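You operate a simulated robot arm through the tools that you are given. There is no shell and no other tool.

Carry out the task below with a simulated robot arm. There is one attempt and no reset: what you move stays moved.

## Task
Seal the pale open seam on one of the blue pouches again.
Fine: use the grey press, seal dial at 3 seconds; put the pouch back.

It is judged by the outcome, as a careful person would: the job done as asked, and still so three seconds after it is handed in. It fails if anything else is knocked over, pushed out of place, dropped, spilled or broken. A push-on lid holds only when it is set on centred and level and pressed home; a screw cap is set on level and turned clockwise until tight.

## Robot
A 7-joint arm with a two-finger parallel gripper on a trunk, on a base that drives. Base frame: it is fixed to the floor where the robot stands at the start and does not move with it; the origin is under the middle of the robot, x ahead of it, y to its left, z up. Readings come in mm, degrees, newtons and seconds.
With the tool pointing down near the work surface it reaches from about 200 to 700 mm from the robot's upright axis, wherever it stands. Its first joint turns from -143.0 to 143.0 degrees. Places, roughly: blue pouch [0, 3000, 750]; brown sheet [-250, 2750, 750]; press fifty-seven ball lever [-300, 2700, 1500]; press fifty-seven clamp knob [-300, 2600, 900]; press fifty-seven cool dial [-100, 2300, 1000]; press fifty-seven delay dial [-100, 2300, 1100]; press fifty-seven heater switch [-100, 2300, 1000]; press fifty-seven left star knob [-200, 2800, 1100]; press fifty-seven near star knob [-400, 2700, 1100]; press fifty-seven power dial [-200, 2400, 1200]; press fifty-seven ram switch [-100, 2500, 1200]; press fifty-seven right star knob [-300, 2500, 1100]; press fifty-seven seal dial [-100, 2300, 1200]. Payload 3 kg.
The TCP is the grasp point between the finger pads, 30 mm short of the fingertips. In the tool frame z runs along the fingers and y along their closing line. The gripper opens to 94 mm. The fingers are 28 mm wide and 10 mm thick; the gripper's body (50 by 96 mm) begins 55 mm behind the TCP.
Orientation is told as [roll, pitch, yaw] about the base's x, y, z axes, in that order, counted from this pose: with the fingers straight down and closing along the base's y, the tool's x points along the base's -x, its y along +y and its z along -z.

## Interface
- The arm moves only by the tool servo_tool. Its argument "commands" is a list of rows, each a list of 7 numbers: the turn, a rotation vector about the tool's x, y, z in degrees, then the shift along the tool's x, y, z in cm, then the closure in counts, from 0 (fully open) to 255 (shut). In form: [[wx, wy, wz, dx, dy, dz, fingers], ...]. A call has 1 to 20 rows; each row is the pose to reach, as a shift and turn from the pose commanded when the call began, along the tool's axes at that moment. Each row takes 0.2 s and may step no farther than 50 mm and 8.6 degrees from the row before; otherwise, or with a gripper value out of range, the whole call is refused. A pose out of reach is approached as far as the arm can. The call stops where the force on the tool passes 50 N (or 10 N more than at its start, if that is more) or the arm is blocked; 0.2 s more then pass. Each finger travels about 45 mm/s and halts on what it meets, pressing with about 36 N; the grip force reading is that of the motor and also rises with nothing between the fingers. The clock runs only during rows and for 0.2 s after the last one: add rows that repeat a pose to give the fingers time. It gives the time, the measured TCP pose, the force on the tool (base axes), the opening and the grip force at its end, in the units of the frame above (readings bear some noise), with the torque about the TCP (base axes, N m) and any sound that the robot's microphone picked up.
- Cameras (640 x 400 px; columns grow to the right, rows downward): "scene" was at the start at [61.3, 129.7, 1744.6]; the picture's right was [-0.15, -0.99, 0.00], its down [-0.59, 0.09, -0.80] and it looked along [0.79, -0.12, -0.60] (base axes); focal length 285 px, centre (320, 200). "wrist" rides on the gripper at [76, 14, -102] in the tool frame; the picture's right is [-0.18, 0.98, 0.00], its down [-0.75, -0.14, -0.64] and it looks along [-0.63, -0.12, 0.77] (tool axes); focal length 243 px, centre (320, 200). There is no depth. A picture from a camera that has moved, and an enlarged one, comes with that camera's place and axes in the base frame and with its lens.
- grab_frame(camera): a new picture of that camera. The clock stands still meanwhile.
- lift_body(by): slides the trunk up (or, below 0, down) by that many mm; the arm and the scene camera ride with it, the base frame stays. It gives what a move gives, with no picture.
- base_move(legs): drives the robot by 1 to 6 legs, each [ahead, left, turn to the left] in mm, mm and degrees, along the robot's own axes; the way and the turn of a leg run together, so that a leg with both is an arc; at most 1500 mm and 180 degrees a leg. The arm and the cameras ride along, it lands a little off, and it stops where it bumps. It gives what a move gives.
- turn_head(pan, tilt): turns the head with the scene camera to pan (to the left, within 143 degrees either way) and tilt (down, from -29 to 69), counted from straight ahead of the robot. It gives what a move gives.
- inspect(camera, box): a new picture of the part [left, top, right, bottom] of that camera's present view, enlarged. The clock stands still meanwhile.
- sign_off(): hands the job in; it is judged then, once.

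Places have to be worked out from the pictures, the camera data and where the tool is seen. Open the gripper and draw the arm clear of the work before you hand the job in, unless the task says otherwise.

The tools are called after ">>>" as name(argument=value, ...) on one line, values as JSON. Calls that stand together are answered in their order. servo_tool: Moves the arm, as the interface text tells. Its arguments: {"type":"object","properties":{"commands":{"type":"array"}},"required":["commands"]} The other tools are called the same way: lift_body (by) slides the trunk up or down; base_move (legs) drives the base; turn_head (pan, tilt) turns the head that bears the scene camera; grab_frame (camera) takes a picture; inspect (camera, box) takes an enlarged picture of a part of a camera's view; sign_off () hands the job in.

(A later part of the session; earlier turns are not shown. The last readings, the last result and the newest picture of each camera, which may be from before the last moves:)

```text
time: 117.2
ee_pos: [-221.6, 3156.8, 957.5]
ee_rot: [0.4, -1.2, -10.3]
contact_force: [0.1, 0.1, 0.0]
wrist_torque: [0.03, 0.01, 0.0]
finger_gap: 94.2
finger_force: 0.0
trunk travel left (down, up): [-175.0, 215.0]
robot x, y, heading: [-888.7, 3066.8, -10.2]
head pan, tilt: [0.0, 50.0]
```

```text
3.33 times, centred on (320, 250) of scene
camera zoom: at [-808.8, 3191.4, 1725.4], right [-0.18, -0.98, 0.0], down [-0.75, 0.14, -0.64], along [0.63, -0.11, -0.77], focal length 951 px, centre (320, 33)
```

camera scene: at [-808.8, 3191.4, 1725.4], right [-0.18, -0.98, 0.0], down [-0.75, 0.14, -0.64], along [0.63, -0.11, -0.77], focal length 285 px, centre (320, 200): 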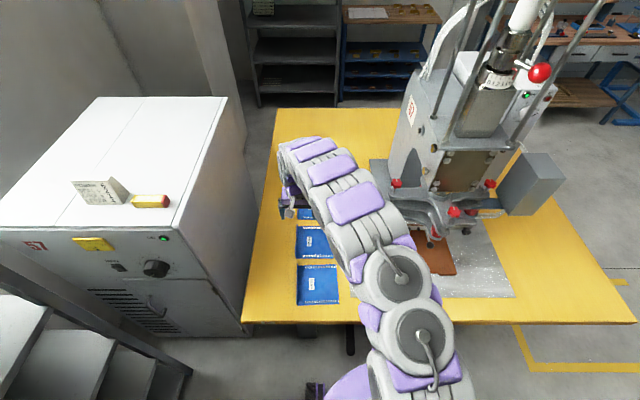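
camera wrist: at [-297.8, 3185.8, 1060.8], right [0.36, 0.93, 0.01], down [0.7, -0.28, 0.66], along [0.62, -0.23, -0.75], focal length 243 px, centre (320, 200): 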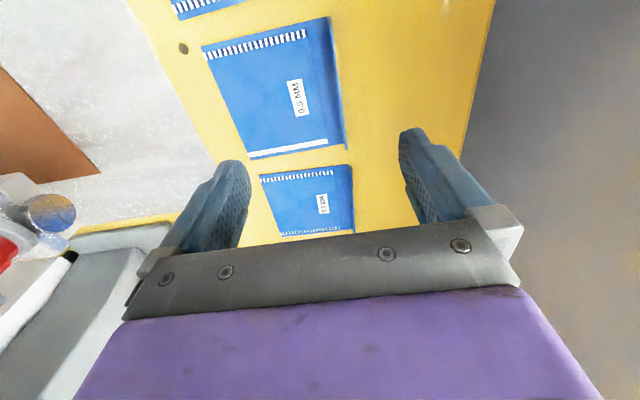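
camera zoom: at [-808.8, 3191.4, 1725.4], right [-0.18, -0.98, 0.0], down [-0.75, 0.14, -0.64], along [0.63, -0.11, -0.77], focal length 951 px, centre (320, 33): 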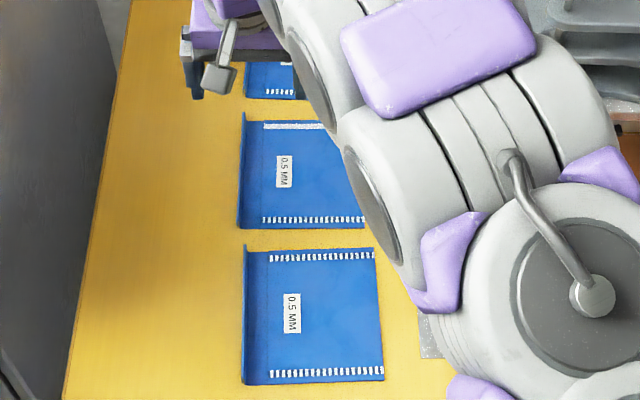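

The lip is a thin vertical strip ~16 mm high on the pouch's left (+y) edge. To keep clear of the press's tripod head later, I'll grip it with the tool pitched ~35° forward (fingers still closing across the lip); I set that orientation above the lip now.

>>> servo_tool(commands=[[0, -6.8, 0, 0.56, 0.35, 1.1, 30], [0, -13.6, 0, 1.1, 0.7, 2.3, 60], [0, -20.4, 0, 1.7, 1.05, 3.4, 100], [0, -27.2, 0, 2.2, 1.4, 4.6, 135], [0, -34, 0, 2.8, 1.7, 5.7, 135], [0, -34, 0, 2.8, 1.7, 5.7, 135]])

>>> grab_frame(camera="wrist")

>>> inspect(camera="scene", box=[270, 180, 366, 300])

```text
time: 118.6
ee_pos: [-240.6, 3183.6, 899.3]
ee_rot: [-0.3, -34.0, -10.3]
contact_force: [-0.3, -0.6, -0.2]
wrist_torque: [0.04, -0.01, 0.02]
finger_gap: 44.4
finger_force: 0.1
out of reach, approached as far as the arm can: row 5, 6
trunk travel left (down, up): [-175.0, 215.0]
robot x, y, heading: [-887.2, 3064.5, -10.5]
head pan, tilt: [0.0, 50.0]
```

```text
taken
camera wrist: at [-358.6, 3219.7, 943.8], right [0.33, 0.94, 0.1], down [0.24, -0.18, 0.95], along [0.91, -0.29, -0.28], focal length 243 px, centre (320, 200)
```

wrist: 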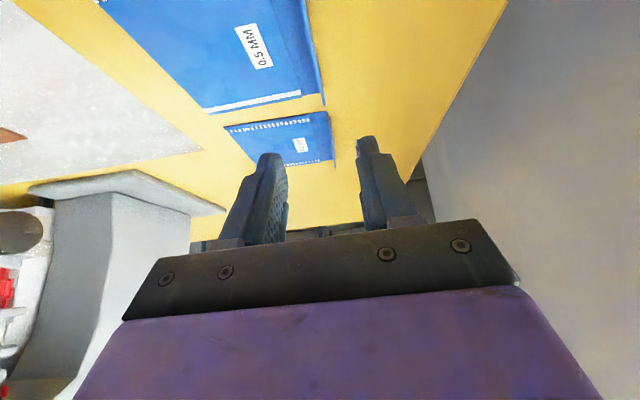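

```text
3.33 times, centred on (318, 240) of scene
camera zoom: at [-806.6, 3199.5, 1724.8], right [-0.18, -0.98, 0.0], down [-0.76, 0.14, -0.64], along [0.63, -0.12, -0.77], focal length 951 px, centre (327, 67)
```

zoom: 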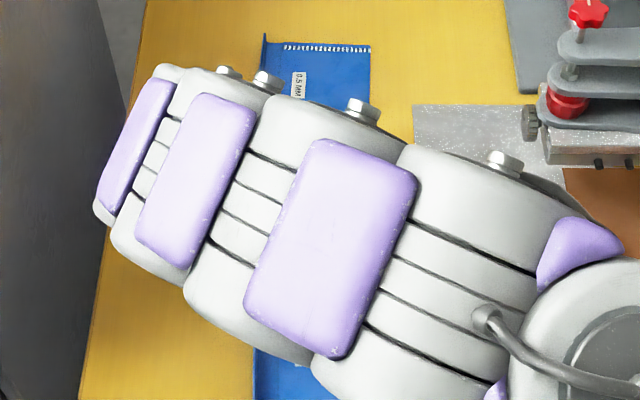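

The pitched pose was reached. I zoom the wrist view to measure the lip's offset from the finger plane.

>>> inspect(camera="wrist", box=[220, 0, 412, 160])

>>> turn_head(pan=25, tilt=45)

>>> grab_frame(camera="scene")

```text
2.50 times, centred on (316, 80) of wrist
camera zoom: at [-358.6, 3219.7, 943.8], right [0.33, 0.94, 0.1], down [0.24, -0.18, 0.95], along [0.91, -0.29, -0.28], focal length 606 px, centre (330, 500)
```

zoom: 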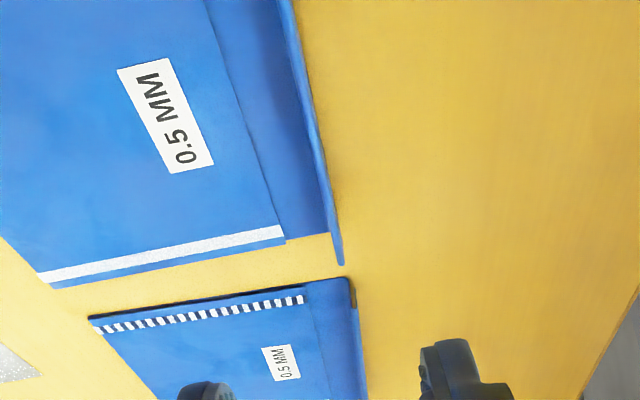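

```text
time: 119.5
ee_pos: [-242.1, 3182.5, 899.4]
ee_rot: [-0.2, -34.1, -10.4]
contact_force: [0.3, -0.1, 0.1]
wrist_torque: [0.04, -0.05, -0.04]
finger_gap: 44.2
finger_force: 0.2
trunk travel left (down, up): [-175.0, 215.0]
robot x, y, heading: [-884.6, 3064.6, -10.1]
head pan, tilt: [25.0, 45.0]
```

```text
taken
camera scene: at [-804.6, 3231.5, 1731.8], right [0.25, -0.97, 0.0], down [-0.69, -0.18, -0.7], along [0.68, 0.18, -0.71], focal length 285 px, centre (320, 200)
```

scene: 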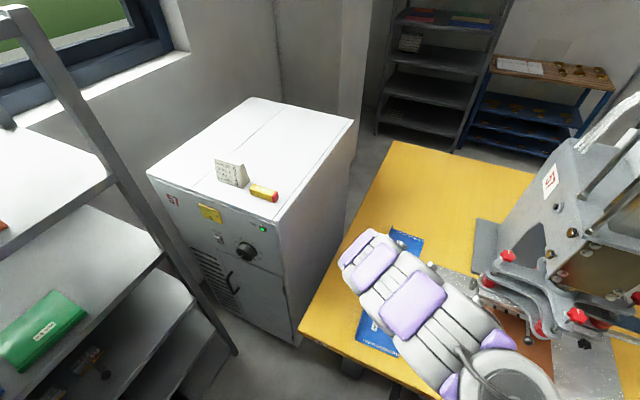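

The lip lies within 1–2 mm of the finger plane and parallel to it. I shift 12 mm toward the operator side, then lower the trunk 95 mm.

>>> servo_tool(commands=[[0, 0, 0, 0.5, 0.1, -0.33, 135], [0, 0, 0, 1.0, 0.1, -0.67, 135], [0, 0, 0, 1.0, 0.1, -0.67, 135]])

>>> lift_body(by=-95)

>>> grab_frame(camera="wrist")

>>> turn_head(pan=15, tilt=50)

>>> grab_frame(camera="scene")

```text
time: 120.3
ee_pos: [-253.0, 3185.8, 901.0]
ee_rot: [0.2, -35.1, -10.4]
contact_force: [-0.6, -0.5, 1.0]
wrist_torque: [-0.03, 0.0, 0.02]
finger_gap: 44.2
finger_force: 0.1
trunk travel left (down, up): [-175.0, 215.0]
robot x, y, heading: [-885.6, 3067.3, -10.3]
head pan, tilt: [25.0, 45.0]
```

```text
time: 121.6
ee_pos: [-253.2, 3185.3, 804.9]
ee_rot: [0.2, -35.0, -10.4]
contact_force: [0.1, -1.0, 0.0]
wrist_torque: [-0.03, -0.04, 0.02]
finger_gap: 44.1
finger_force: 0.1
trunk travel left (down, up): [-80.0, 310.0]
robot x, y, heading: [-887.0, 3061.9, -10.6]
head pan, tilt: [25.0, 45.0]
```

```text
taken
camera wrist: at [-371.6, 3222.1, 847.5], right [0.32, 0.94, 0.11], down [0.22, -0.19, 0.96], along [0.92, -0.29, -0.27], focal length 243 px, centre (320, 200)
```

wrist: 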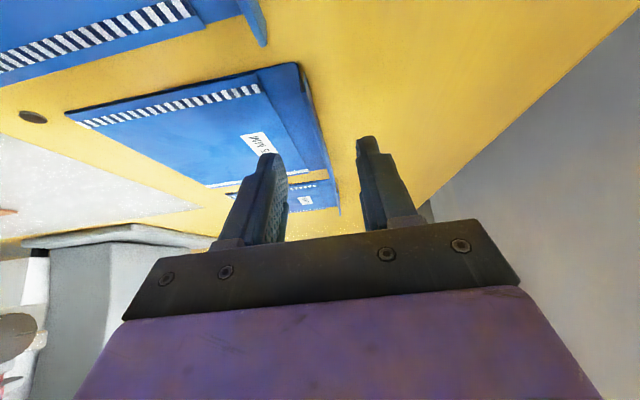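

```text
time: 122.3
ee_pos: [-253.2, 3185.6, 804.2]
ee_rot: [0.2, -35.0, -10.5]
contact_force: [-0.9, -0.4, -0.2]
wrist_torque: [0.0, 0.0, -0.01]
finger_gap: 44.3
finger_force: 0.1
trunk travel left (down, up): [-80.0, 310.0]
robot x, y, heading: [-885.2, 3063.3, -10.5]
head pan, tilt: [15.0, 50.0]
```

```text
taken
camera scene: at [-807.0, 3217.4, 1629.9], right [0.08, -1.0, 0.0], down [-0.77, -0.06, -0.64], along [0.64, 0.05, -0.77], focal length 285 px, centre (320, 200)
```

scene: 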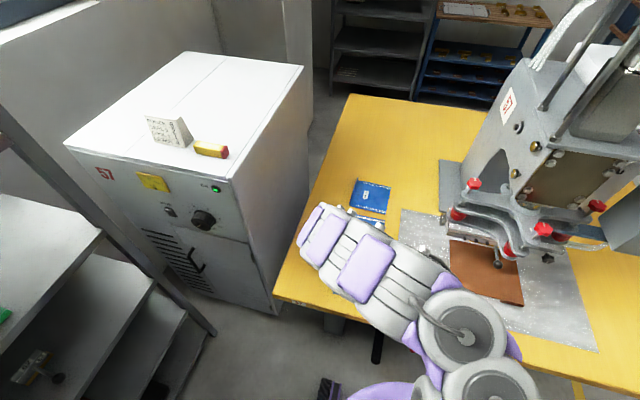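

The lip passes between the fingers. I zoom in to check lip position and height relative to the finger tips.

>>> inspect(camera="wrist", box=[220, 40, 412, 240])

>>> inspect(camera="scene", box=[280, 170, 440, 340])

```text
2.00 times, centred on (316, 140) of wrist
camera zoom: at [-371.6, 3222.1, 847.3], right [0.32, 0.94, 0.11], down [0.22, -0.19, 0.96], along [0.92, -0.29, -0.27], focal length 485 px, centre (328, 320)
```

zoom: 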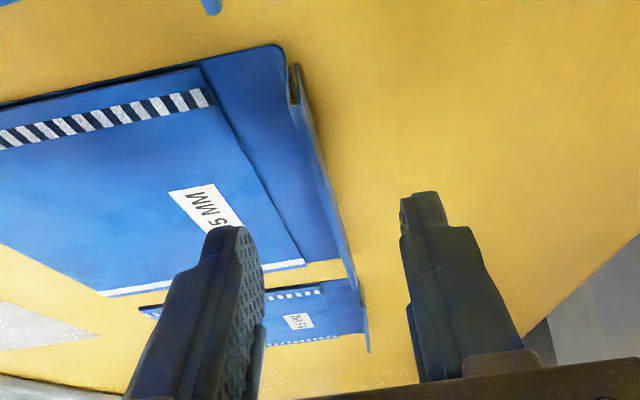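

```text
2.35 times, centred on (360, 255) of scene
camera zoom: at [-807.0, 3217.4, 1629.9], right [0.08, -1.0, 0.0], down [-0.77, -0.06, -0.64], along [0.64, 0.05, -0.77], focal length 672 px, centre (226, 71)
```

zoom: 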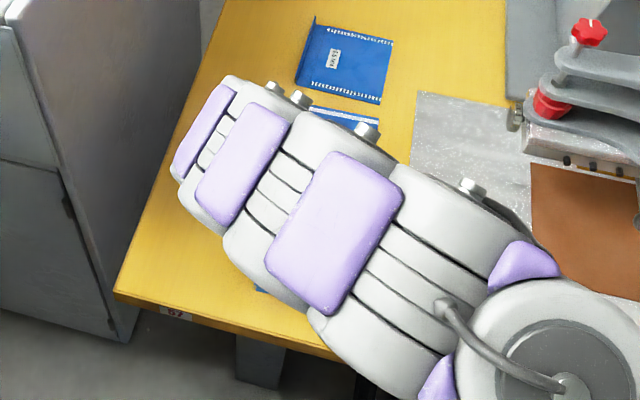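

The lip top is at z≈769, centred between the fingers; fingertips are now just above it. I lower 17 mm straight down so the pads straddle the lip.

>>> servo_tool(commands=[[0, 0, 0, 0.33, 0.02, 0.46, 135], [0, 0, 0, 0.65, 0.02, 0.93, 135], [0, 0, 0, 0.97, 0.02, 1.39, 135], [0, 0, 0, 0.97, 0.02, 1.39, 135]])

>>> inspect(camera="wrist", box=[220, 40, 412, 240])

```text
time: 123.3
ee_pos: [-253.9, 3185.9, 787.4]
ee_rot: [0.2, -35.0, -10.4]
contact_force: [-0.2, -0.3, 0.1]
wrist_torque: [-0.03, -0.03, 0.0]
finger_gap: 44.2
finger_force: 0.1
trunk travel left (down, up): [-80.0, 310.0]
robot x, y, heading: [-887.3, 3069.4, -10.7]
head pan, tilt: [15.0, 50.0]
```

```text
2.00 times, centred on (316, 140) of wrist
camera zoom: at [-371.5, 3221.3, 829.3], right [0.32, 0.94, 0.11], down [0.22, -0.19, 0.96], along [0.92, -0.29, -0.27], focal length 485 px, centre (328, 320)
```

zoom: 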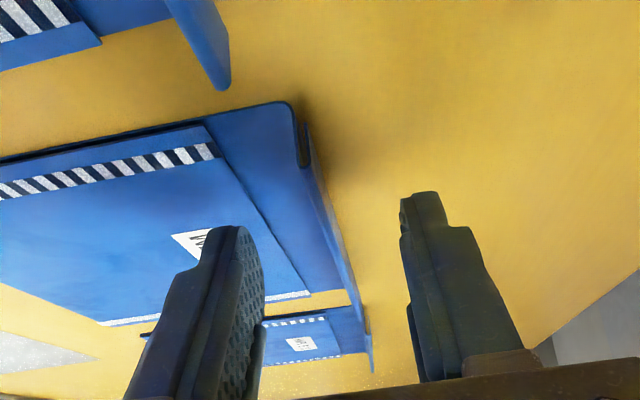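

Fingers straddle the lip. I close the gripper on it.

>>> servo_tool(commands=[[0, 0, 0, 0, 0, 0, 180], [0, 0, 0, 0, 0, 0, 220], [0, 0, 0, 0, 0, 0, 255], [0, 0, 0, 0, 0, 0, 255], [0, 0, 0, 0, 0, 0, 255]])

>>> inspect(camera="wrist", box=[220, 40, 412, 240])

```text
time: 124.5
ee_pos: [-253.3, 3184.9, 787.2]
ee_rot: [0.1, -35.0, -10.4]
contact_force: [0.3, -0.2, 0.3]
wrist_torque: [-0.04, -0.01, -0.01]
finger_gap: 3.3
finger_force: 35.9
trunk travel left (down, up): [-80.0, 310.0]
robot x, y, heading: [-885.3, 3065.9, -10.5]
head pan, tilt: [15.0, 50.0]
```

```text
2.00 times, centred on (316, 140) of wrist
camera zoom: at [-371.4, 3221.4, 829.6], right [0.32, 0.94, 0.11], down [0.22, -0.19, 0.96], along [0.92, -0.29, -0.27], focal length 485 px, centre (328, 320)
```

zoom: 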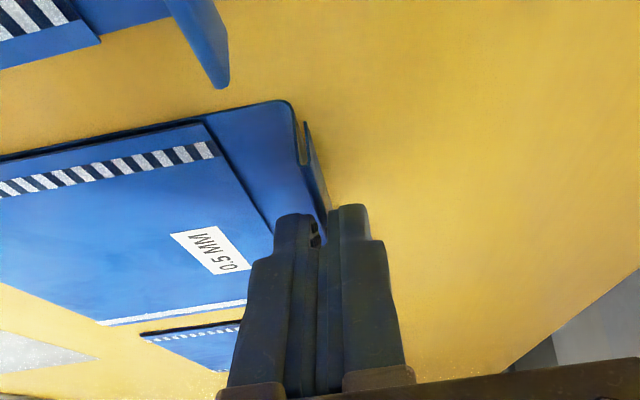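

The lip is gripped (3.3 mm gap, ~36 N). I lift the pouch 35 mm with the trunk and check how it hangs.

>>> lift_body(by=35)

>>> grab_frame(camera="wrist")

>>> turn_head(pan=0, tilt=50)

>>> grab_frame(camera="scene")

```text
time: 125.3
ee_pos: [-252.5, 3185.3, 822.1]
ee_rot: [0.2, -35.0, -10.3]
contact_force: [0.3, -0.6, 0.2]
wrist_torque: [-0.01, -0.02, 0.01]
finger_gap: 0.3
finger_force: 33.5
trunk travel left (down, up): [-115.0, 275.0]
robot x, y, heading: [-888.1, 3066.7, -10.1]
head pan, tilt: [15.0, 50.0]
```

```text
taken
camera wrist: at [-371.3, 3221.4, 864.4], right [0.32, 0.94, 0.11], down [0.22, -0.19, 0.96], along [0.92, -0.29, -0.27], focal length 243 px, centre (320, 200)
```

wrist: 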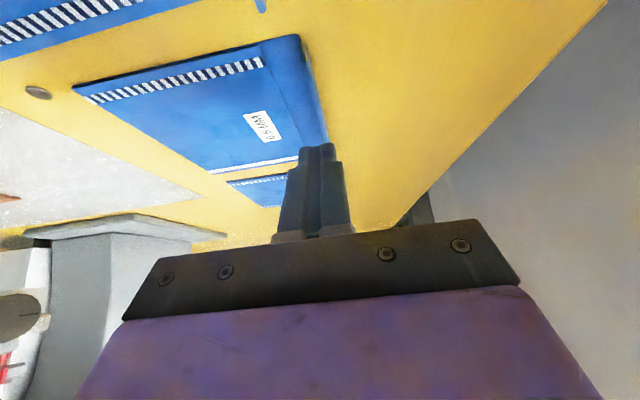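

```text
time: 126.0
ee_pos: [-253.3, 3183.9, 822.1]
ee_rot: [0.1, -35.0, -10.5]
contact_force: [0.2, -0.8, -0.1]
wrist_torque: [-0.03, 0.0, 0.0]
finger_gap: 0.0
finger_force: 33.6
trunk travel left (down, up): [-115.0, 275.0]
robot x, y, heading: [-885.3, 3066.1, -10.2]
head pan, tilt: [0.0, 50.0]
```

```text
taken
camera scene: at [-807.8, 3197.3, 1665.0], right [-0.18, -0.98, 0.0], down [-0.76, 0.14, -0.64], along [0.63, -0.12, -0.77], focal length 285 px, centre (320, 200)
```

scene: 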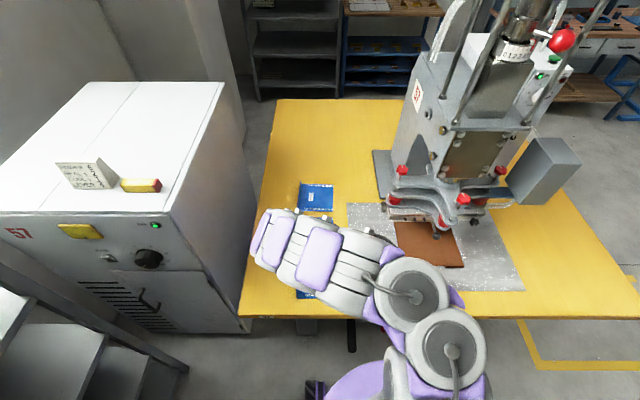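

The lip slipped out — the pouch stayed on the table. I zoom to see whether it shifted and how the lip sits.

>>> inspect(camera="wrist", box=[220, 0, 380, 160])

>>> inspect(camera="wrist", box=[50, 20, 350, 220])

```text
2.50 times, centred on (300, 80) of wrist
camera zoom: at [-371.4, 3221.5, 864.5], right [0.32, 0.94, 0.11], down [0.22, -0.19, 0.96], along [0.92, -0.29, -0.27], focal length 606 px, centre (370, 500)
```

zoom: 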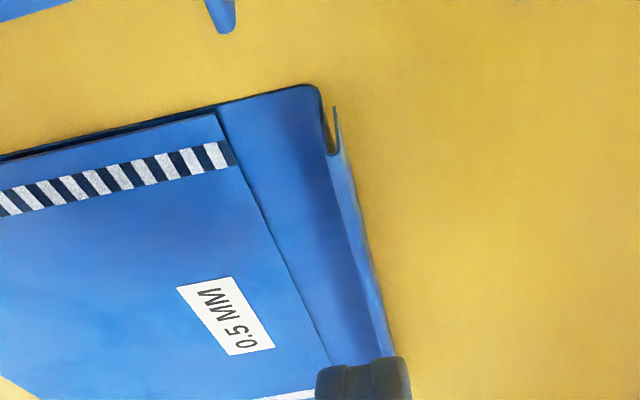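

```text
2.00 times, centred on (200, 120) of wrist
camera zoom: at [-371.4, 3221.5, 864.5], right [0.32, 0.94, 0.11], down [0.22, -0.19, 0.96], along [0.92, -0.29, -0.27], focal length 485 px, centre (560, 360)
```

zoom: 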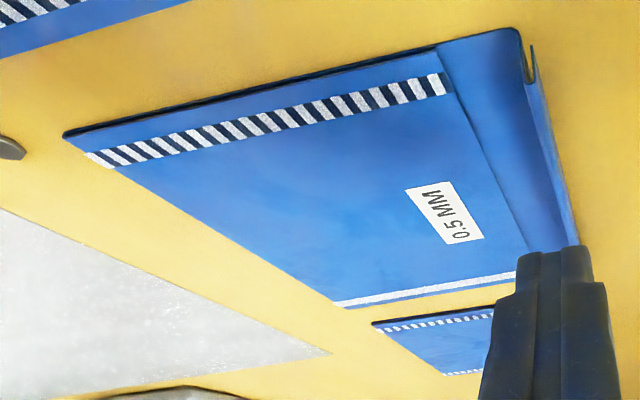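

The lip is a folded hem ~3 mm thick, ~17 mm tall; my steep pitch left too little pad overlap. I reduce the pitch to ~15°, open, and re-centre 2 mm toward +y for a deeper grip.

>>> servo_tool(commands=[[0, 0, 0, 0, 0.2, 0, 160], [0, 5, 0, 0, 0.2, 0, 135], [0, 10, 0, 0, 0.2, 0, 135], [0, 15, 0, 0, 0.2, 0, 135], [0, 20, 0, 0, 0.2, 0, 135], [0, 20, 0, 0, 0.2, 0, 135]])

>>> inspect(camera="wrist", box=[190, 20, 430, 220])

```text
time: 127.5
ee_pos: [-254.4, 3178.4, 824.6]
ee_rot: [0.7, -14.9, -10.6]
contact_force: [0.7, -0.8, 0.5]
wrist_torque: [0.05, 0.04, 0.03]
finger_gap: 44.3
finger_force: 0.0
trunk travel left (down, up): [-115.0, 275.0]
robot x, y, heading: [-885.6, 3060.4, -10.3]
head pan, tilt: [0.0, 50.0]
```

```text
2.00 times, centred on (310, 120) of wrist
camera zoom: at [-351.4, 3210.2, 905.2], right [0.35, 0.93, 0.06], down [0.53, -0.25, 0.81], along [0.77, -0.26, -0.58], focal length 485 px, centre (340, 360)
```

zoom: 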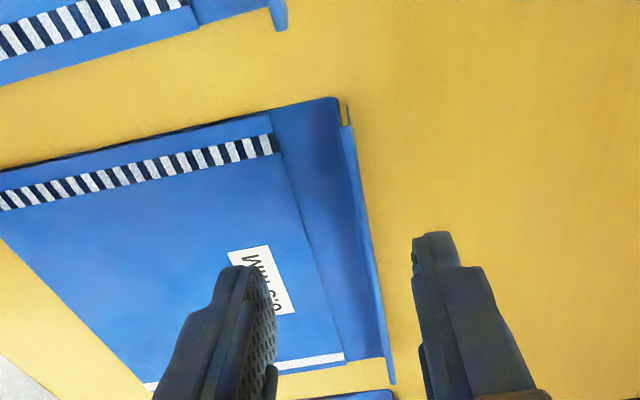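

The lip lies ~7.5 mm toward +y of the finger plane. I shift and descend 28 mm, then recheck.

>>> servo_tool(commands=[[0, 0, 0, 0.0, 0.37, 0.0, 135], [0, 0, 0, 0.0, 0.74, 0.0, 135], [0, 0, 0, 0.36, 0.74, 1.35, 135], [0, 0, 0, 0.73, 0.74, 2.7, 135], [0, 0, 0, 0.73, 0.74, 2.7, 135]])

>>> inspect(camera="wrist", box=[190, 20, 430, 220])

```text
time: 128.7
ee_pos: [-252.8, 3198.7, 792.4]
ee_rot: [-0.2, -15.0, -10.2]
contact_force: [0.2, 1.2, -0.6]
wrist_torque: [-0.08, -0.03, 0.0]
finger_gap: 44.2
finger_force: 0.1
trunk travel left (down, up): [-115.0, 275.0]
robot x, y, heading: [-884.1, 3069.3, -10.5]
head pan, tilt: [0.0, 50.0]
```

```text
2.00 times, centred on (310, 120) of wrist
camera zoom: at [-349.2, 3231.0, 873.2], right [0.35, 0.94, 0.05], down [0.53, -0.24, 0.82], along [0.77, -0.26, -0.58], focal length 485 px, centre (340, 360)
```

zoom: 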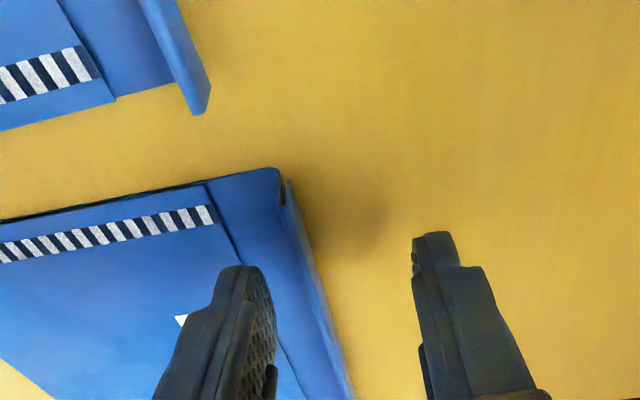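

The tool moved more than commanded (base/arm settling). I hold still for a second to see where it settles.

>>> servo_tool(commands=[[0, 0, 0, 0, 0, 0, 135], [0, 0, 0, 0, 0, 0, 135], [0, 0, 0, 0, 0, 0, 135], [0, 0, 0, 0, 0, 0, 135], [0, 0, 0, 0, 0, 0, 135]])

>>> inspect(camera="wrist", box=[190, 20, 430, 220])

```text
time: 129.8
ee_pos: [-252.0, 3191.7, 792.8]
ee_rot: [0.4, -15.0, -10.5]
contact_force: [0.0, 0.2, -0.1]
wrist_torque: [0.02, 0.02, -0.02]
finger_gap: 44.1
finger_force: 0.1
trunk travel left (down, up): [-115.0, 275.0]
robot x, y, heading: [-883.4, 3065.8, -10.4]
head pan, tilt: [0.0, 50.0]
```

```text
2.00 times, centred on (310, 120) of wrist
camera zoom: at [-350.1, 3223.6, 875.0], right [0.35, 0.94, 0.05], down [0.53, -0.24, 0.81], along [0.77, -0.26, -0.58], focal length 485 px, centre (340, 360)
```

zoom: 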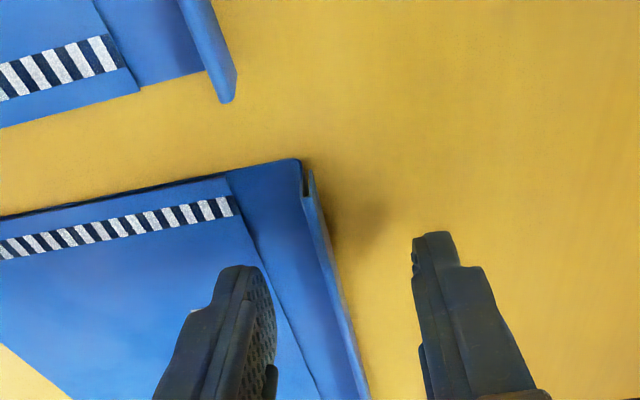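

It sways; I let it settle longer before measuring.

>>> servo_tool(commands=[[0, 0, 0, 0, 0, 0, 135], [0, 0, 0, 0, 0, 0, 135], [0, 0, 0, 0, 0, 0, 135], [0, 0, 0, 0, 0, 0, 135], [0, 0, 0, 0, 0, 0, 135], [0, 0, 0, 0, 0, 0, 135], [0, 0, 0, 0, 0, 0, 135], [0, 0, 0, 0, 0, 0, 135]])

>>> inspect(camera="wrist", box=[190, 20, 430, 220])

```text
time: 131.7
ee_pos: [-251.8, 3194.3, 794.0]
ee_rot: [0.2, -15.1, -10.2]
contact_force: [0.4, 0.5, -0.5]
wrist_torque: [-0.04, 0.0, 0.02]
finger_gap: 44.0
finger_force: 0.0
trunk travel left (down, up): [-115.0, 275.0]
robot x, y, heading: [-883.7, 3063.4, -10.0]
head pan, tilt: [0.0, 50.0]
```

```text
2.00 times, centred on (310, 120) of wrist
camera zoom: at [-349.8, 3225.7, 874.5], right [0.35, 0.94, 0.05], down [0.53, -0.24, 0.81], along [0.77, -0.26, -0.58], focal length 485 px, centre (340, 360)
```

zoom: 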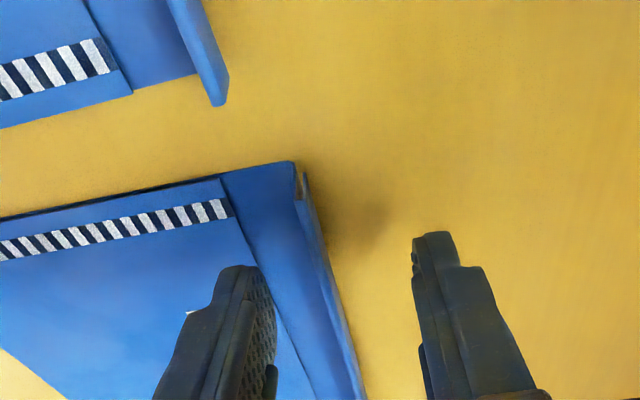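

Settled: lip is ~4 mm toward −y of the finger plane. I correct by −4 mm, lower 9 mm, settle, and then look.

>>> servo_tool(commands=[[0, 0, 0, 0, -0.2, 0, 135], [0, 0, 0, 0, -0.4, 0, 135], [0, 0, 0, 0.12, -0.4, 0.43, 135], [0, 0, 0, 0.23, -0.4, 0.87, 135], [0, 0, 0, 0.23, -0.4, 0.87, 135], [0, 0, 0, 0.23, -0.4, 0.87, 135], [0, 0, 0, 0.23, -0.4, 0.87, 135], [0, 0, 0, 0.23, -0.4, 0.87, 135], [0, 0, 0, 0.23, -0.4, 0.87, 135], [0, 0, 0, 0.23, -0.4, 0.87, 135]])

>>> inspect(camera="wrist", box=[190, 20, 430, 220])

```text
time: 133.8
ee_pos: [-253.2, 3189.1, 785.3]
ee_rot: [0.2, -15.2, -10.3]
contact_force: [0.2, -0.1, -0.6]
wrist_torque: [-0.02, 0.0, -0.03]
finger_gap: 44.6
finger_force: 0.0
trunk travel left (down, up): [-115.0, 275.0]
robot x, y, heading: [-883.4, 3065.3, -10.4]
head pan, tilt: [0.0, 50.0]
```

```text
2.00 times, centred on (310, 120) of wrist
camera zoom: at [-349.9, 3221.9, 866.5], right [0.35, 0.94, 0.05], down [0.53, -0.24, 0.81], along [0.77, -0.26, -0.58], focal length 485 px, centre (340, 360)
```

zoom: 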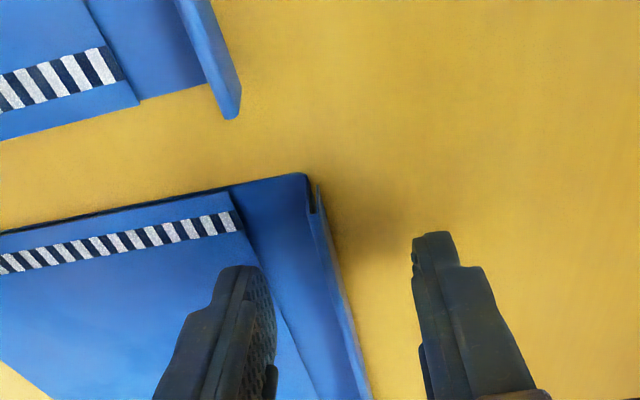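

Lip centred and fingertips ~2 mm above the base. I close the gripper slowly.

>>> servo_tool(commands=[[0, 0, 0, 0, 0, 0, 180], [0, 0, 0, 0, 0, 0, 215], [0, 0, 0, 0, 0, 0, 235], [0, 0, 0, 0, 0, 0, 245], [0, 0, 0, 0, 0, 0, 255], [0, 0, 0, 0, 0, 0, 255], [0, 0, 0, 0, 0, 0, 255]])

>>> inspect(camera="wrist", box=[190, 20, 430, 220])

```text
time: 135.4
ee_pos: [-252.5, 3189.3, 785.8]
ee_rot: [0.2, -15.0, -10.4]
contact_force: [-0.2, 0.7, -0.4]
wrist_torque: [0.01, -0.02, 0.0]
finger_gap: 3.5
finger_force: 36.1
trunk travel left (down, up): [-115.0, 275.0]
robot x, y, heading: [-888.9, 3062.0, -10.5]
head pan, tilt: [0.0, 50.0]
```

```text
2.00 times, centred on (310, 120) of wrist
camera zoom: at [-349.9, 3221.9, 866.5], right [0.35, 0.94, 0.05], down [0.53, -0.24, 0.81], along [0.77, -0.26, -0.58], focal length 485 px, centre (340, 360)
```

zoom: 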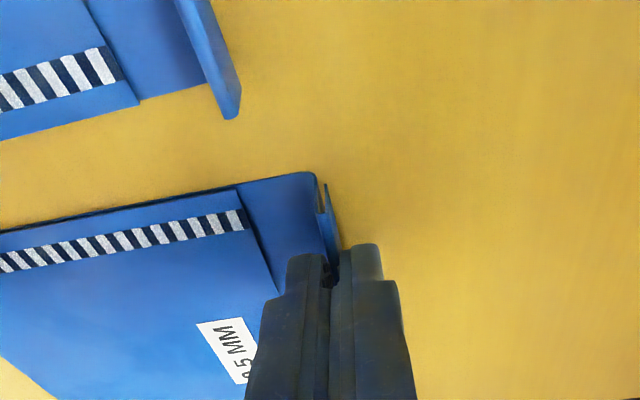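

Gripped at 3.5 mm. I lift slowly 12 mm with the arm and check that it holds.

>>> servo_tool(commands=[[0, 0, 0, -0.08, 0, -0.29, 255], [0, 0, 0, -0.155, 0, -0.58, 255], [0, 0, 0, -0.23, 0, -0.87, 255], [0, 0, 0, -0.31, 0, -1.16, 255], [0, 0, 0, -0.31, 0, -1.16, 255]])

>>> inspect(camera="wrist", box=[190, 20, 430, 220])

```text
time: 136.7
ee_pos: [-252.7, 3190.2, 796.6]
ee_rot: [0.1, -15.0, -10.3]
contact_force: [0.0, -0.2, 0.5]
wrist_torque: [0.03, 0.03, -0.01]
finger_gap: 3.4
finger_force: 36.2
trunk travel left (down, up): [-115.0, 275.0]
robot x, y, heading: [-889.0, 3066.5, -10.3]
head pan, tilt: [0.0, 50.0]
```

```text
2.00 times, centred on (310, 120) of wrist
camera zoom: at [-350.0, 3222.9, 877.7], right [0.35, 0.94, 0.05], down [0.53, -0.24, 0.81], along [0.77, -0.26, -0.58], focal length 485 px, centre (340, 360)
```

zoom: 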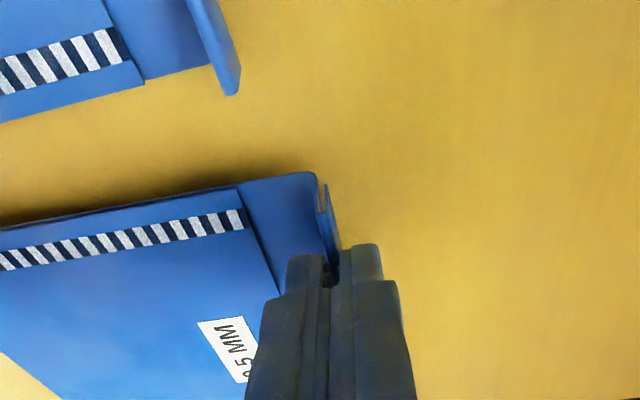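

It holds, level and rigid. I raise another 20 mm and carry it the first half (−200 mm across, toward the press), then check.

>>> servo_tool(commands=[[0, 0, 0, -0.26, 0, -0.97, 255], [0, 0, 0, -0.52, 0, -1.93, 255], [0, 0, 0, 0.1, -2, -2.1, 255], [0, 0, 0, 0.7, -5, -2.25, 255], [0, 0, 0, 1.3, -8, -2.4, 255], [0, 0, 0, 1.9, -11, -2.55, 255], [0, 0, 0, 2.5, -14, -2.7, 255], [0, 0, 0, 3.1, -17, -2.85, 255], [0, 0, 0, 3.1, -20, -2.9, 255], [0, 0, 0, 3.1, -20, -2.9, 255], [0, 0, 0, 3.1, -20, -2.9, 255], [0, 0, 0, 3.1, -20, -2.9, 255]])

>>> grab_frame(camera="scene")

>>> grab_frame(camera="wrist")

```text
time: 139.2
ee_pos: [-325.6, 3001.3, 817.1]
ee_rot: [0.2, -15.1, -10.2]
contact_force: [-0.4, 0.4, -0.7]
wrist_torque: [0.01, 0.02, -0.02]
finger_gap: 3.3
finger_force: 35.8
trunk travel left (down, up): [-115.0, 275.0]
robot x, y, heading: [-885.7, 3066.9, -10.6]
head pan, tilt: [0.0, 50.0]
```

```text
taken
camera scene: at [-807.6, 3195.3, 1665.1], right [-0.18, -0.98, 0.0], down [-0.76, 0.14, -0.64], along [0.63, -0.12, -0.77], focal length 285 px, centre (320, 200)
```

scene: 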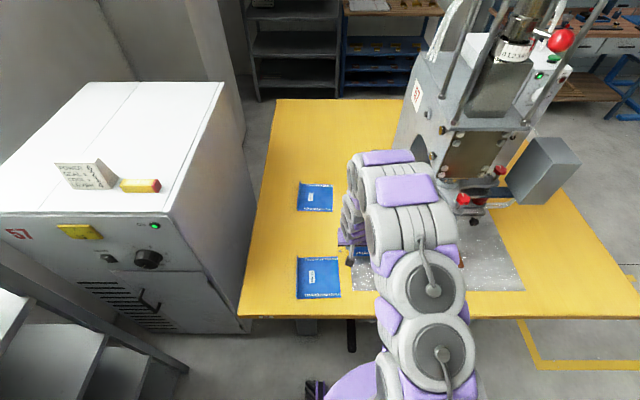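

```text
taken
camera wrist: at [-423.0, 3033.2, 898.3], right [0.35, 0.94, 0.05], down [0.53, -0.24, 0.81], along [0.77, -0.26, -0.58], focal length 243 px, centre (320, 200)
```

wrist: 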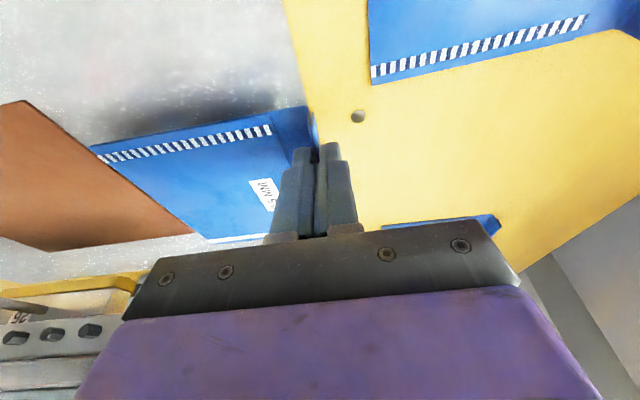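

The pouch carries fine and the bar is coming into view. I carry it another 150 mm across and 25 mm back toward the operator, still at the same height.

>>> servo_tool(commands=[[0, 0, 0, 0.6, -2.5, -0.15, 255], [0, 0, 0, 1.2, -5, -0.3, 255], [0, 0, 0, 1.8, -7.5, -0.5, 255], [0, 0, 0, 2.41, -10, -0.65, 255], [0, 0, 0, 2.41, -12.5, -0.65, 255], [0, 0, 0, 2.41, -15, -0.65, 255], [0, 0, 0, 2.41, -15, -0.65, 255], [0, 0, 0, 2.41, -15, -0.65, 255], [0, 0, 0, 2.41, -15, -0.65, 255], [0, 0, 0, 2.41, -15, -0.65, 255]])

>>> grab_frame(camera="scene")

>>> grab_frame(camera="wrist")

```text
time: 141.4
ee_pos: [-376.0, 2857.2, 818.9]
ee_rot: [0.2, -15.0, -10.3]
contact_force: [-0.7, -0.2, -0.2]
wrist_torque: [0.06, 0.03, 0.04]
finger_gap: 3.5
finger_force: 36.1
trunk travel left (down, up): [-115.0, 275.0]
robot x, y, heading: [-882.2, 3068.1, -10.2]
head pan, tilt: [0.0, 50.0]
```

```text
taken
camera scene: at [-808.3, 3193.0, 1665.3], right [-0.18, -0.98, 0.0], down [-0.76, 0.14, -0.64], along [0.63, -0.12, -0.77], focal length 285 px, centre (320, 200)
```

scene: 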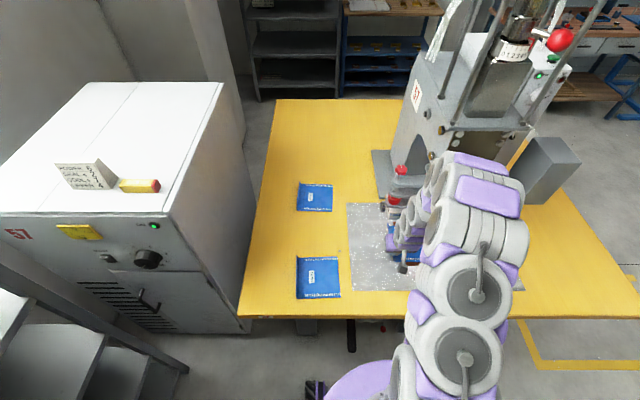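

```text
taken
camera wrist: at [-473.3, 2888.8, 899.7], right [0.35, 0.94, 0.05], down [0.53, -0.24, 0.81], along [0.77, -0.26, -0.58], focal length 243 px, centre (320, 200)
```

wrist: 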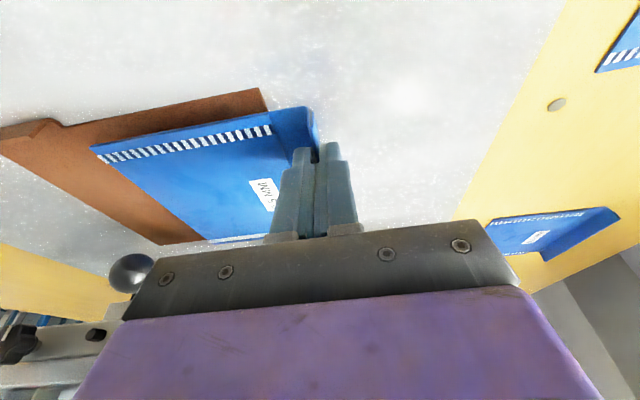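

I zoom to check the arm's clearance to the press's near star knob before going further.

>>> inspect(camera="scene", box=[360, 120, 560, 300])

>>> inspect(camera="wrist", box=[0, 80, 320, 280])

```text
2.22 times, centred on (460, 210) of scene
camera zoom: at [-808.3, 3193.0, 1665.3], right [-0.18, -0.98, 0.0], down [-0.76, 0.14, -0.64], along [0.63, -0.12, -0.77], focal length 634 px, centre (9, 178)
```

zoom: 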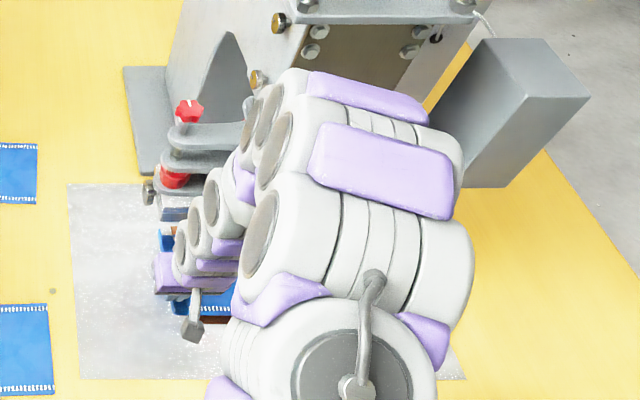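

```text
2.00 times, centred on (160, 180) of wrist
camera zoom: at [-473.3, 2888.8, 899.7], right [0.35, 0.94, 0.05], down [0.53, -0.24, 0.81], along [0.77, -0.26, -0.58], focal length 485 px, centre (640, 240)
```

zoom: 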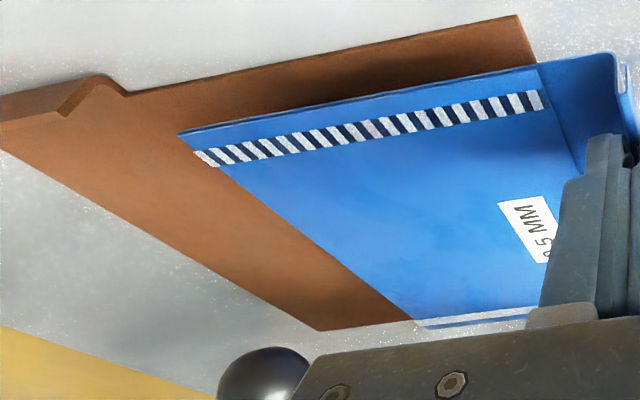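

Clearances look fine. The pouch sags slightly at its right end but is secure. I move the remaining ~48 mm across and 4 mm back, then settle.

>>> servo_tool(commands=[[0, 0, 0, 0.1, -1.2, -0.03, 255], [0, 0, 0, 0.2, -2.4, -0.05, 255], [0, 0, 0, 0.3, -3.6, -0.08, 255], [0, 0, 0, 0.39, -4.8, -0.1, 255], [0, 0, 0, 0.39, -4.8, -0.1, 255], [0, 0, 0, 0.39, -4.8, -0.1, 255], [0, 0, 0, 0.39, -4.8, -0.1, 255], [0, 0, 0, 0.39, -4.8, -0.1, 255], [0, 0, 0, 0.39, -4.8, -0.1, 255]])

>>> grab_frame(camera="wrist")

>>> inspect(camera="scene", box=[360, 120, 560, 300])

```text
time: 143.4
ee_pos: [-388.8, 2808.3, 814.2]
ee_rot: [0.3, -15.0, -10.4]
contact_force: [0.3, 0.2, 0.0]
wrist_torque: [0.02, 0.03, 0.02]
finger_gap: 3.6
finger_force: 36.4
trunk travel left (down, up): [-115.0, 275.0]
robot x, y, heading: [-883.7, 3063.0, -10.3]
head pan, tilt: [0.0, 50.0]
```

```text
taken
camera wrist: at [-486.5, 2841.3, 896.9], right [0.35, 0.94, 0.05], down [0.53, -0.24, 0.81], along [0.77, -0.26, -0.58], focal length 243 px, centre (320, 200)
```

wrist: 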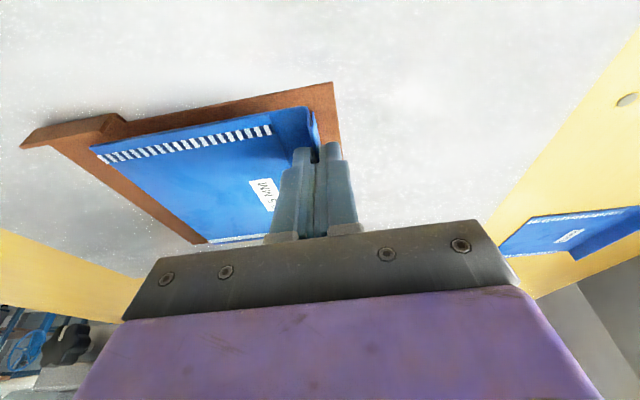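

```text
2.22 times, centred on (460, 210) of scene
camera zoom: at [-808.5, 3192.3, 1665.4], right [-0.18, -0.98, 0.0], down [-0.76, 0.14, -0.64], along [0.63, -0.11, -0.77], focal length 634 px, centre (9, 178)
```

zoom: 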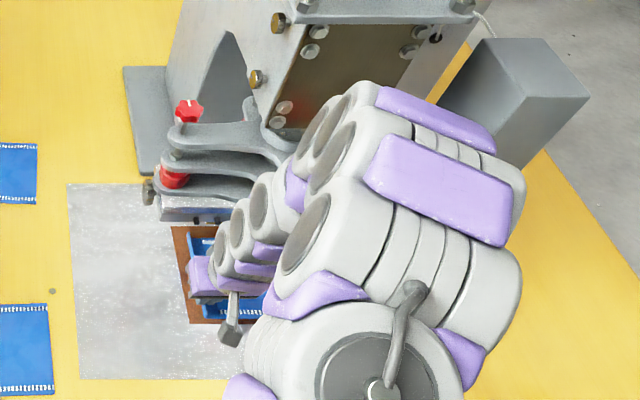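

The pouch is over the brown sheet with the expected offset. I lower ~23 mm slowly, watching contact force.

>>> servo_tool(commands=[[0, 0, 0, 0.1, 0, 0.37, 255], [0, 0, 0, 0.2, 0, 0.74, 255], [0, 0, 0, 0.3, 0, 1.11, 255], [0, 0, 0, 0.4, 0, 1.48, 255], [0, 0, 0, 0.5, 0, 1.85, 255], [0, 0, 0, 0.595, 0, 2.22, 255], [0, 0, 0, 0.595, 0, 2.22, 255], [0, 0, 0, 0.595, 0, 2.22, 255]])

>>> grab_frame(camera="wrist")

>>> inspect(camera="wrist", box=[60, 60, 380, 260])

```text
time: 145.2
ee_pos: [-389.1, 2809.3, 793.0]
ee_rot: [0.3, -15.0, -10.4]
contact_force: [-0.1, 0.1, -1.1]
wrist_torque: [0.05, 0.03, -0.04]
finger_gap: 3.5
finger_force: 36.2
trunk travel left (down, up): [-115.0, 275.0]
robot x, y, heading: [-884.3, 3068.9, -10.6]
head pan, tilt: [0.0, 50.0]
```

```text
taken
camera wrist: at [-486.2, 2841.3, 873.8], right [0.35, 0.94, 0.05], down [0.53, -0.24, 0.81], along [0.77, -0.26, -0.58], focal length 243 px, centre (320, 200)
```

wrist: 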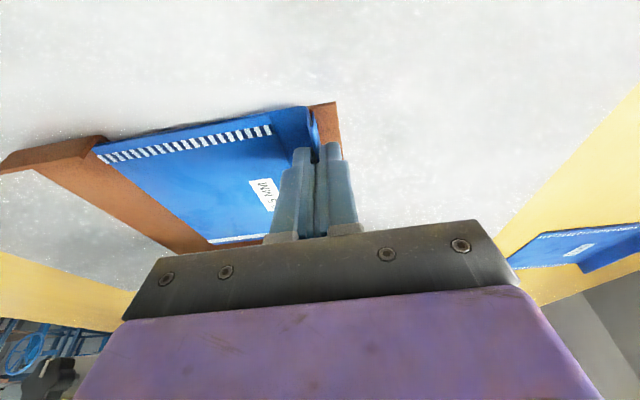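

```text
2.00 times, centred on (220, 160) of wrist
camera zoom: at [-486.2, 2841.3, 873.8], right [0.35, 0.94, 0.05], down [0.53, -0.24, 0.81], along [0.77, -0.26, -0.58], focal length 485 px, centre (520, 280)
```

zoom: 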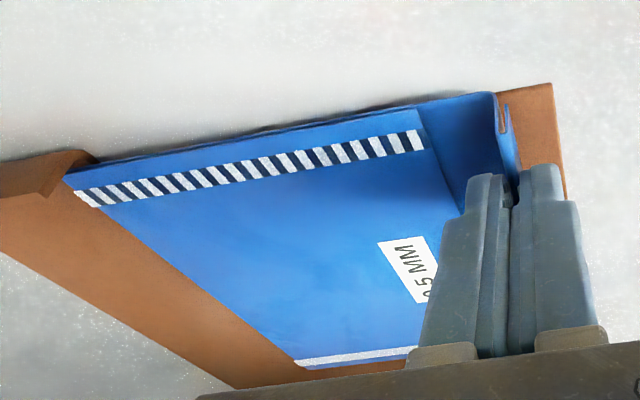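

The pouch is nearly down, lined up over the sheet. I lower 3 mm more and watch for contact.

>>> servo_tool(commands=[[0, 0, 0, 0.04, 0, 0.15, 255], [0, 0, 0, 0.08, 0, 0.29, 255], [0, 0, 0, 0.08, 0, 0.29, 255], [0, 0, 0, 0.08, 0, 0.29, 255]])

>>> inspect(camera="wrist", box=[60, 60, 380, 260])

>>> inspect(camera="scene", box=[400, 180, 500, 260])

```text
time: 146.2
ee_pos: [-388.6, 2809.1, 791.0]
ee_rot: [0.4, -15.0, -10.4]
contact_force: [-0.1, 1.0, -0.3]
wrist_torque: [0.0, 0.0, -0.05]
finger_gap: 3.3
finger_force: 36.0
trunk travel left (down, up): [-115.0, 275.0]
robot x, y, heading: [-885.5, 3062.5, -10.3]
head pan, tilt: [0.0, 50.0]
```

```text
2.00 times, centred on (220, 160) of wrist
camera zoom: at [-485.7, 2841.3, 871.4], right [0.35, 0.94, 0.05], down [0.53, -0.24, 0.81], along [0.77, -0.26, -0.58], focal length 485 px, centre (520, 280)
```

zoom: 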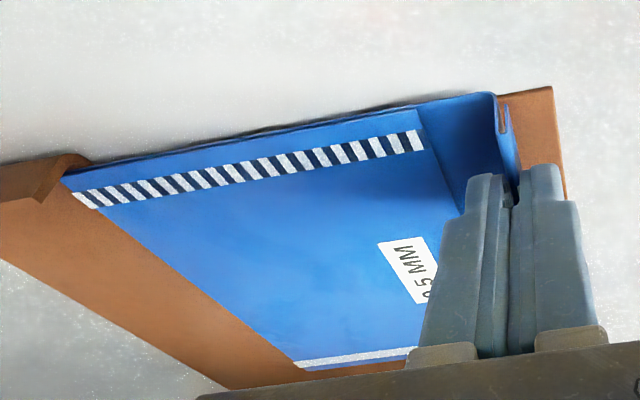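

```text
5.00 times, centred on (450, 220) of scene
camera zoom: at [-808.4, 3192.4, 1665.4], right [-0.18, -0.98, 0.0], down [-0.76, 0.14, -0.64], along [0.63, -0.11, -0.77], focal length 1427 px, centre (-330, 100)
```

zoom: 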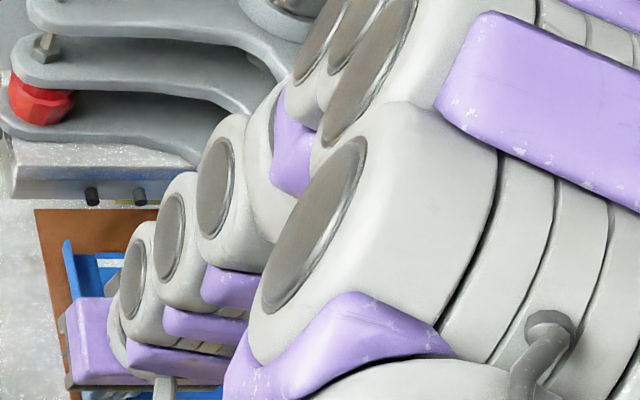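

I lower 3 mm more and check.

>>> servo_tool(commands=[[0, 0, 0, 0.04, 0, 0.15, 255], [0, 0, 0, 0.08, 0, 0.3, 255], [0, 0, 0, 0.08, 0, 0.3, 255], [0, 0, 0, 0.08, 0, 0.3, 255]])

>>> inspect(camera="wrist", box=[60, 60, 380, 260])

```text
time: 147.2
ee_pos: [-388.4, 2809.0, 787.6]
ee_rot: [0.3, -15.3, -10.4]
contact_force: [0.5, -3.3, 30.5]
wrist_torque: [-0.17, -0.28, -0.03]
finger_gap: 3.4
finger_force: 36.1
trunk travel left (down, up): [-115.0, 275.0]
robot x, y, heading: [-883.5, 3067.8, -10.3]
head pan, tilt: [0.0, 50.0]
```

```text
2.00 times, centred on (220, 160) of wrist
camera zoom: at [-486.3, 2842.1, 869.3], right [0.35, 0.94, 0.05], down [0.52, -0.24, 0.82], along [0.78, -0.26, -0.57], focal length 485 px, centre (520, 280)
```

zoom: 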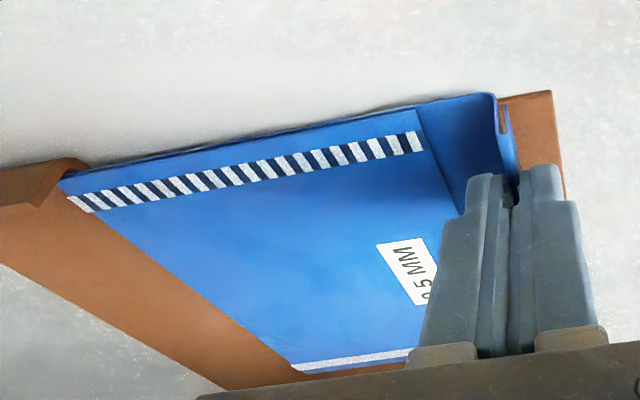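

Contact made (30 N) with the sheet. I relieve by 1.5 mm, open gradually, then lift straight up clear of the lip.

>>> servo_tool(commands=[[0, 0, 0, -0.04, 0, -0.15, 255], [0, 0, 0, -0.04, 0, -0.15, 240], [0, 0, 0, -0.04, 0, -0.15, 230], [0, 0, 0, -0.04, 0, -0.15, 220], [0, 0, 0, -0.04, 0, -0.15, 210], [0, 0, 0, -0.04, 0, -0.15, 200], [0, 0, 0, -0.04, 0, -0.15, 200], [0, 0, 0, -0.26, 0, -0.97, 200], [0, 0, 0, -0.52, 0, -1.93, 200], [0, 0, 0, -0.9, 0, -3.4, 200], [0, 0, 0, -1.3, 0, -4.83, 200], [0, 0, 0, -1.3, 0, -4.83, 200]])

>>> grab_frame(camera="wrist")

```text
time: 149.8
ee_pos: [-388.2, 2807.8, 835.7]
ee_rot: [0.3, -15.0, -10.4]
contact_force: [-0.8, -0.2, -0.5]
wrist_torque: [-0.04, -0.01, -0.02]
finger_gap: 20.1
finger_force: 0.0
trunk travel left (down, up): [-115.0, 275.0]
robot x, y, heading: [-885.4, 3063.1, -10.6]
head pan, tilt: [0.0, 50.0]
```

```text
taken
camera wrist: at [-485.7, 2841.0, 917.4], right [0.35, 0.94, 0.05], down [0.53, -0.24, 0.81], along [0.77, -0.26, -0.58], focal length 243 px, centre (320, 200)
```

wrist: 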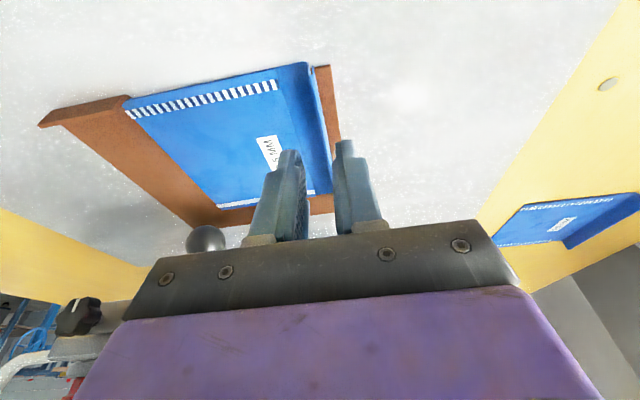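

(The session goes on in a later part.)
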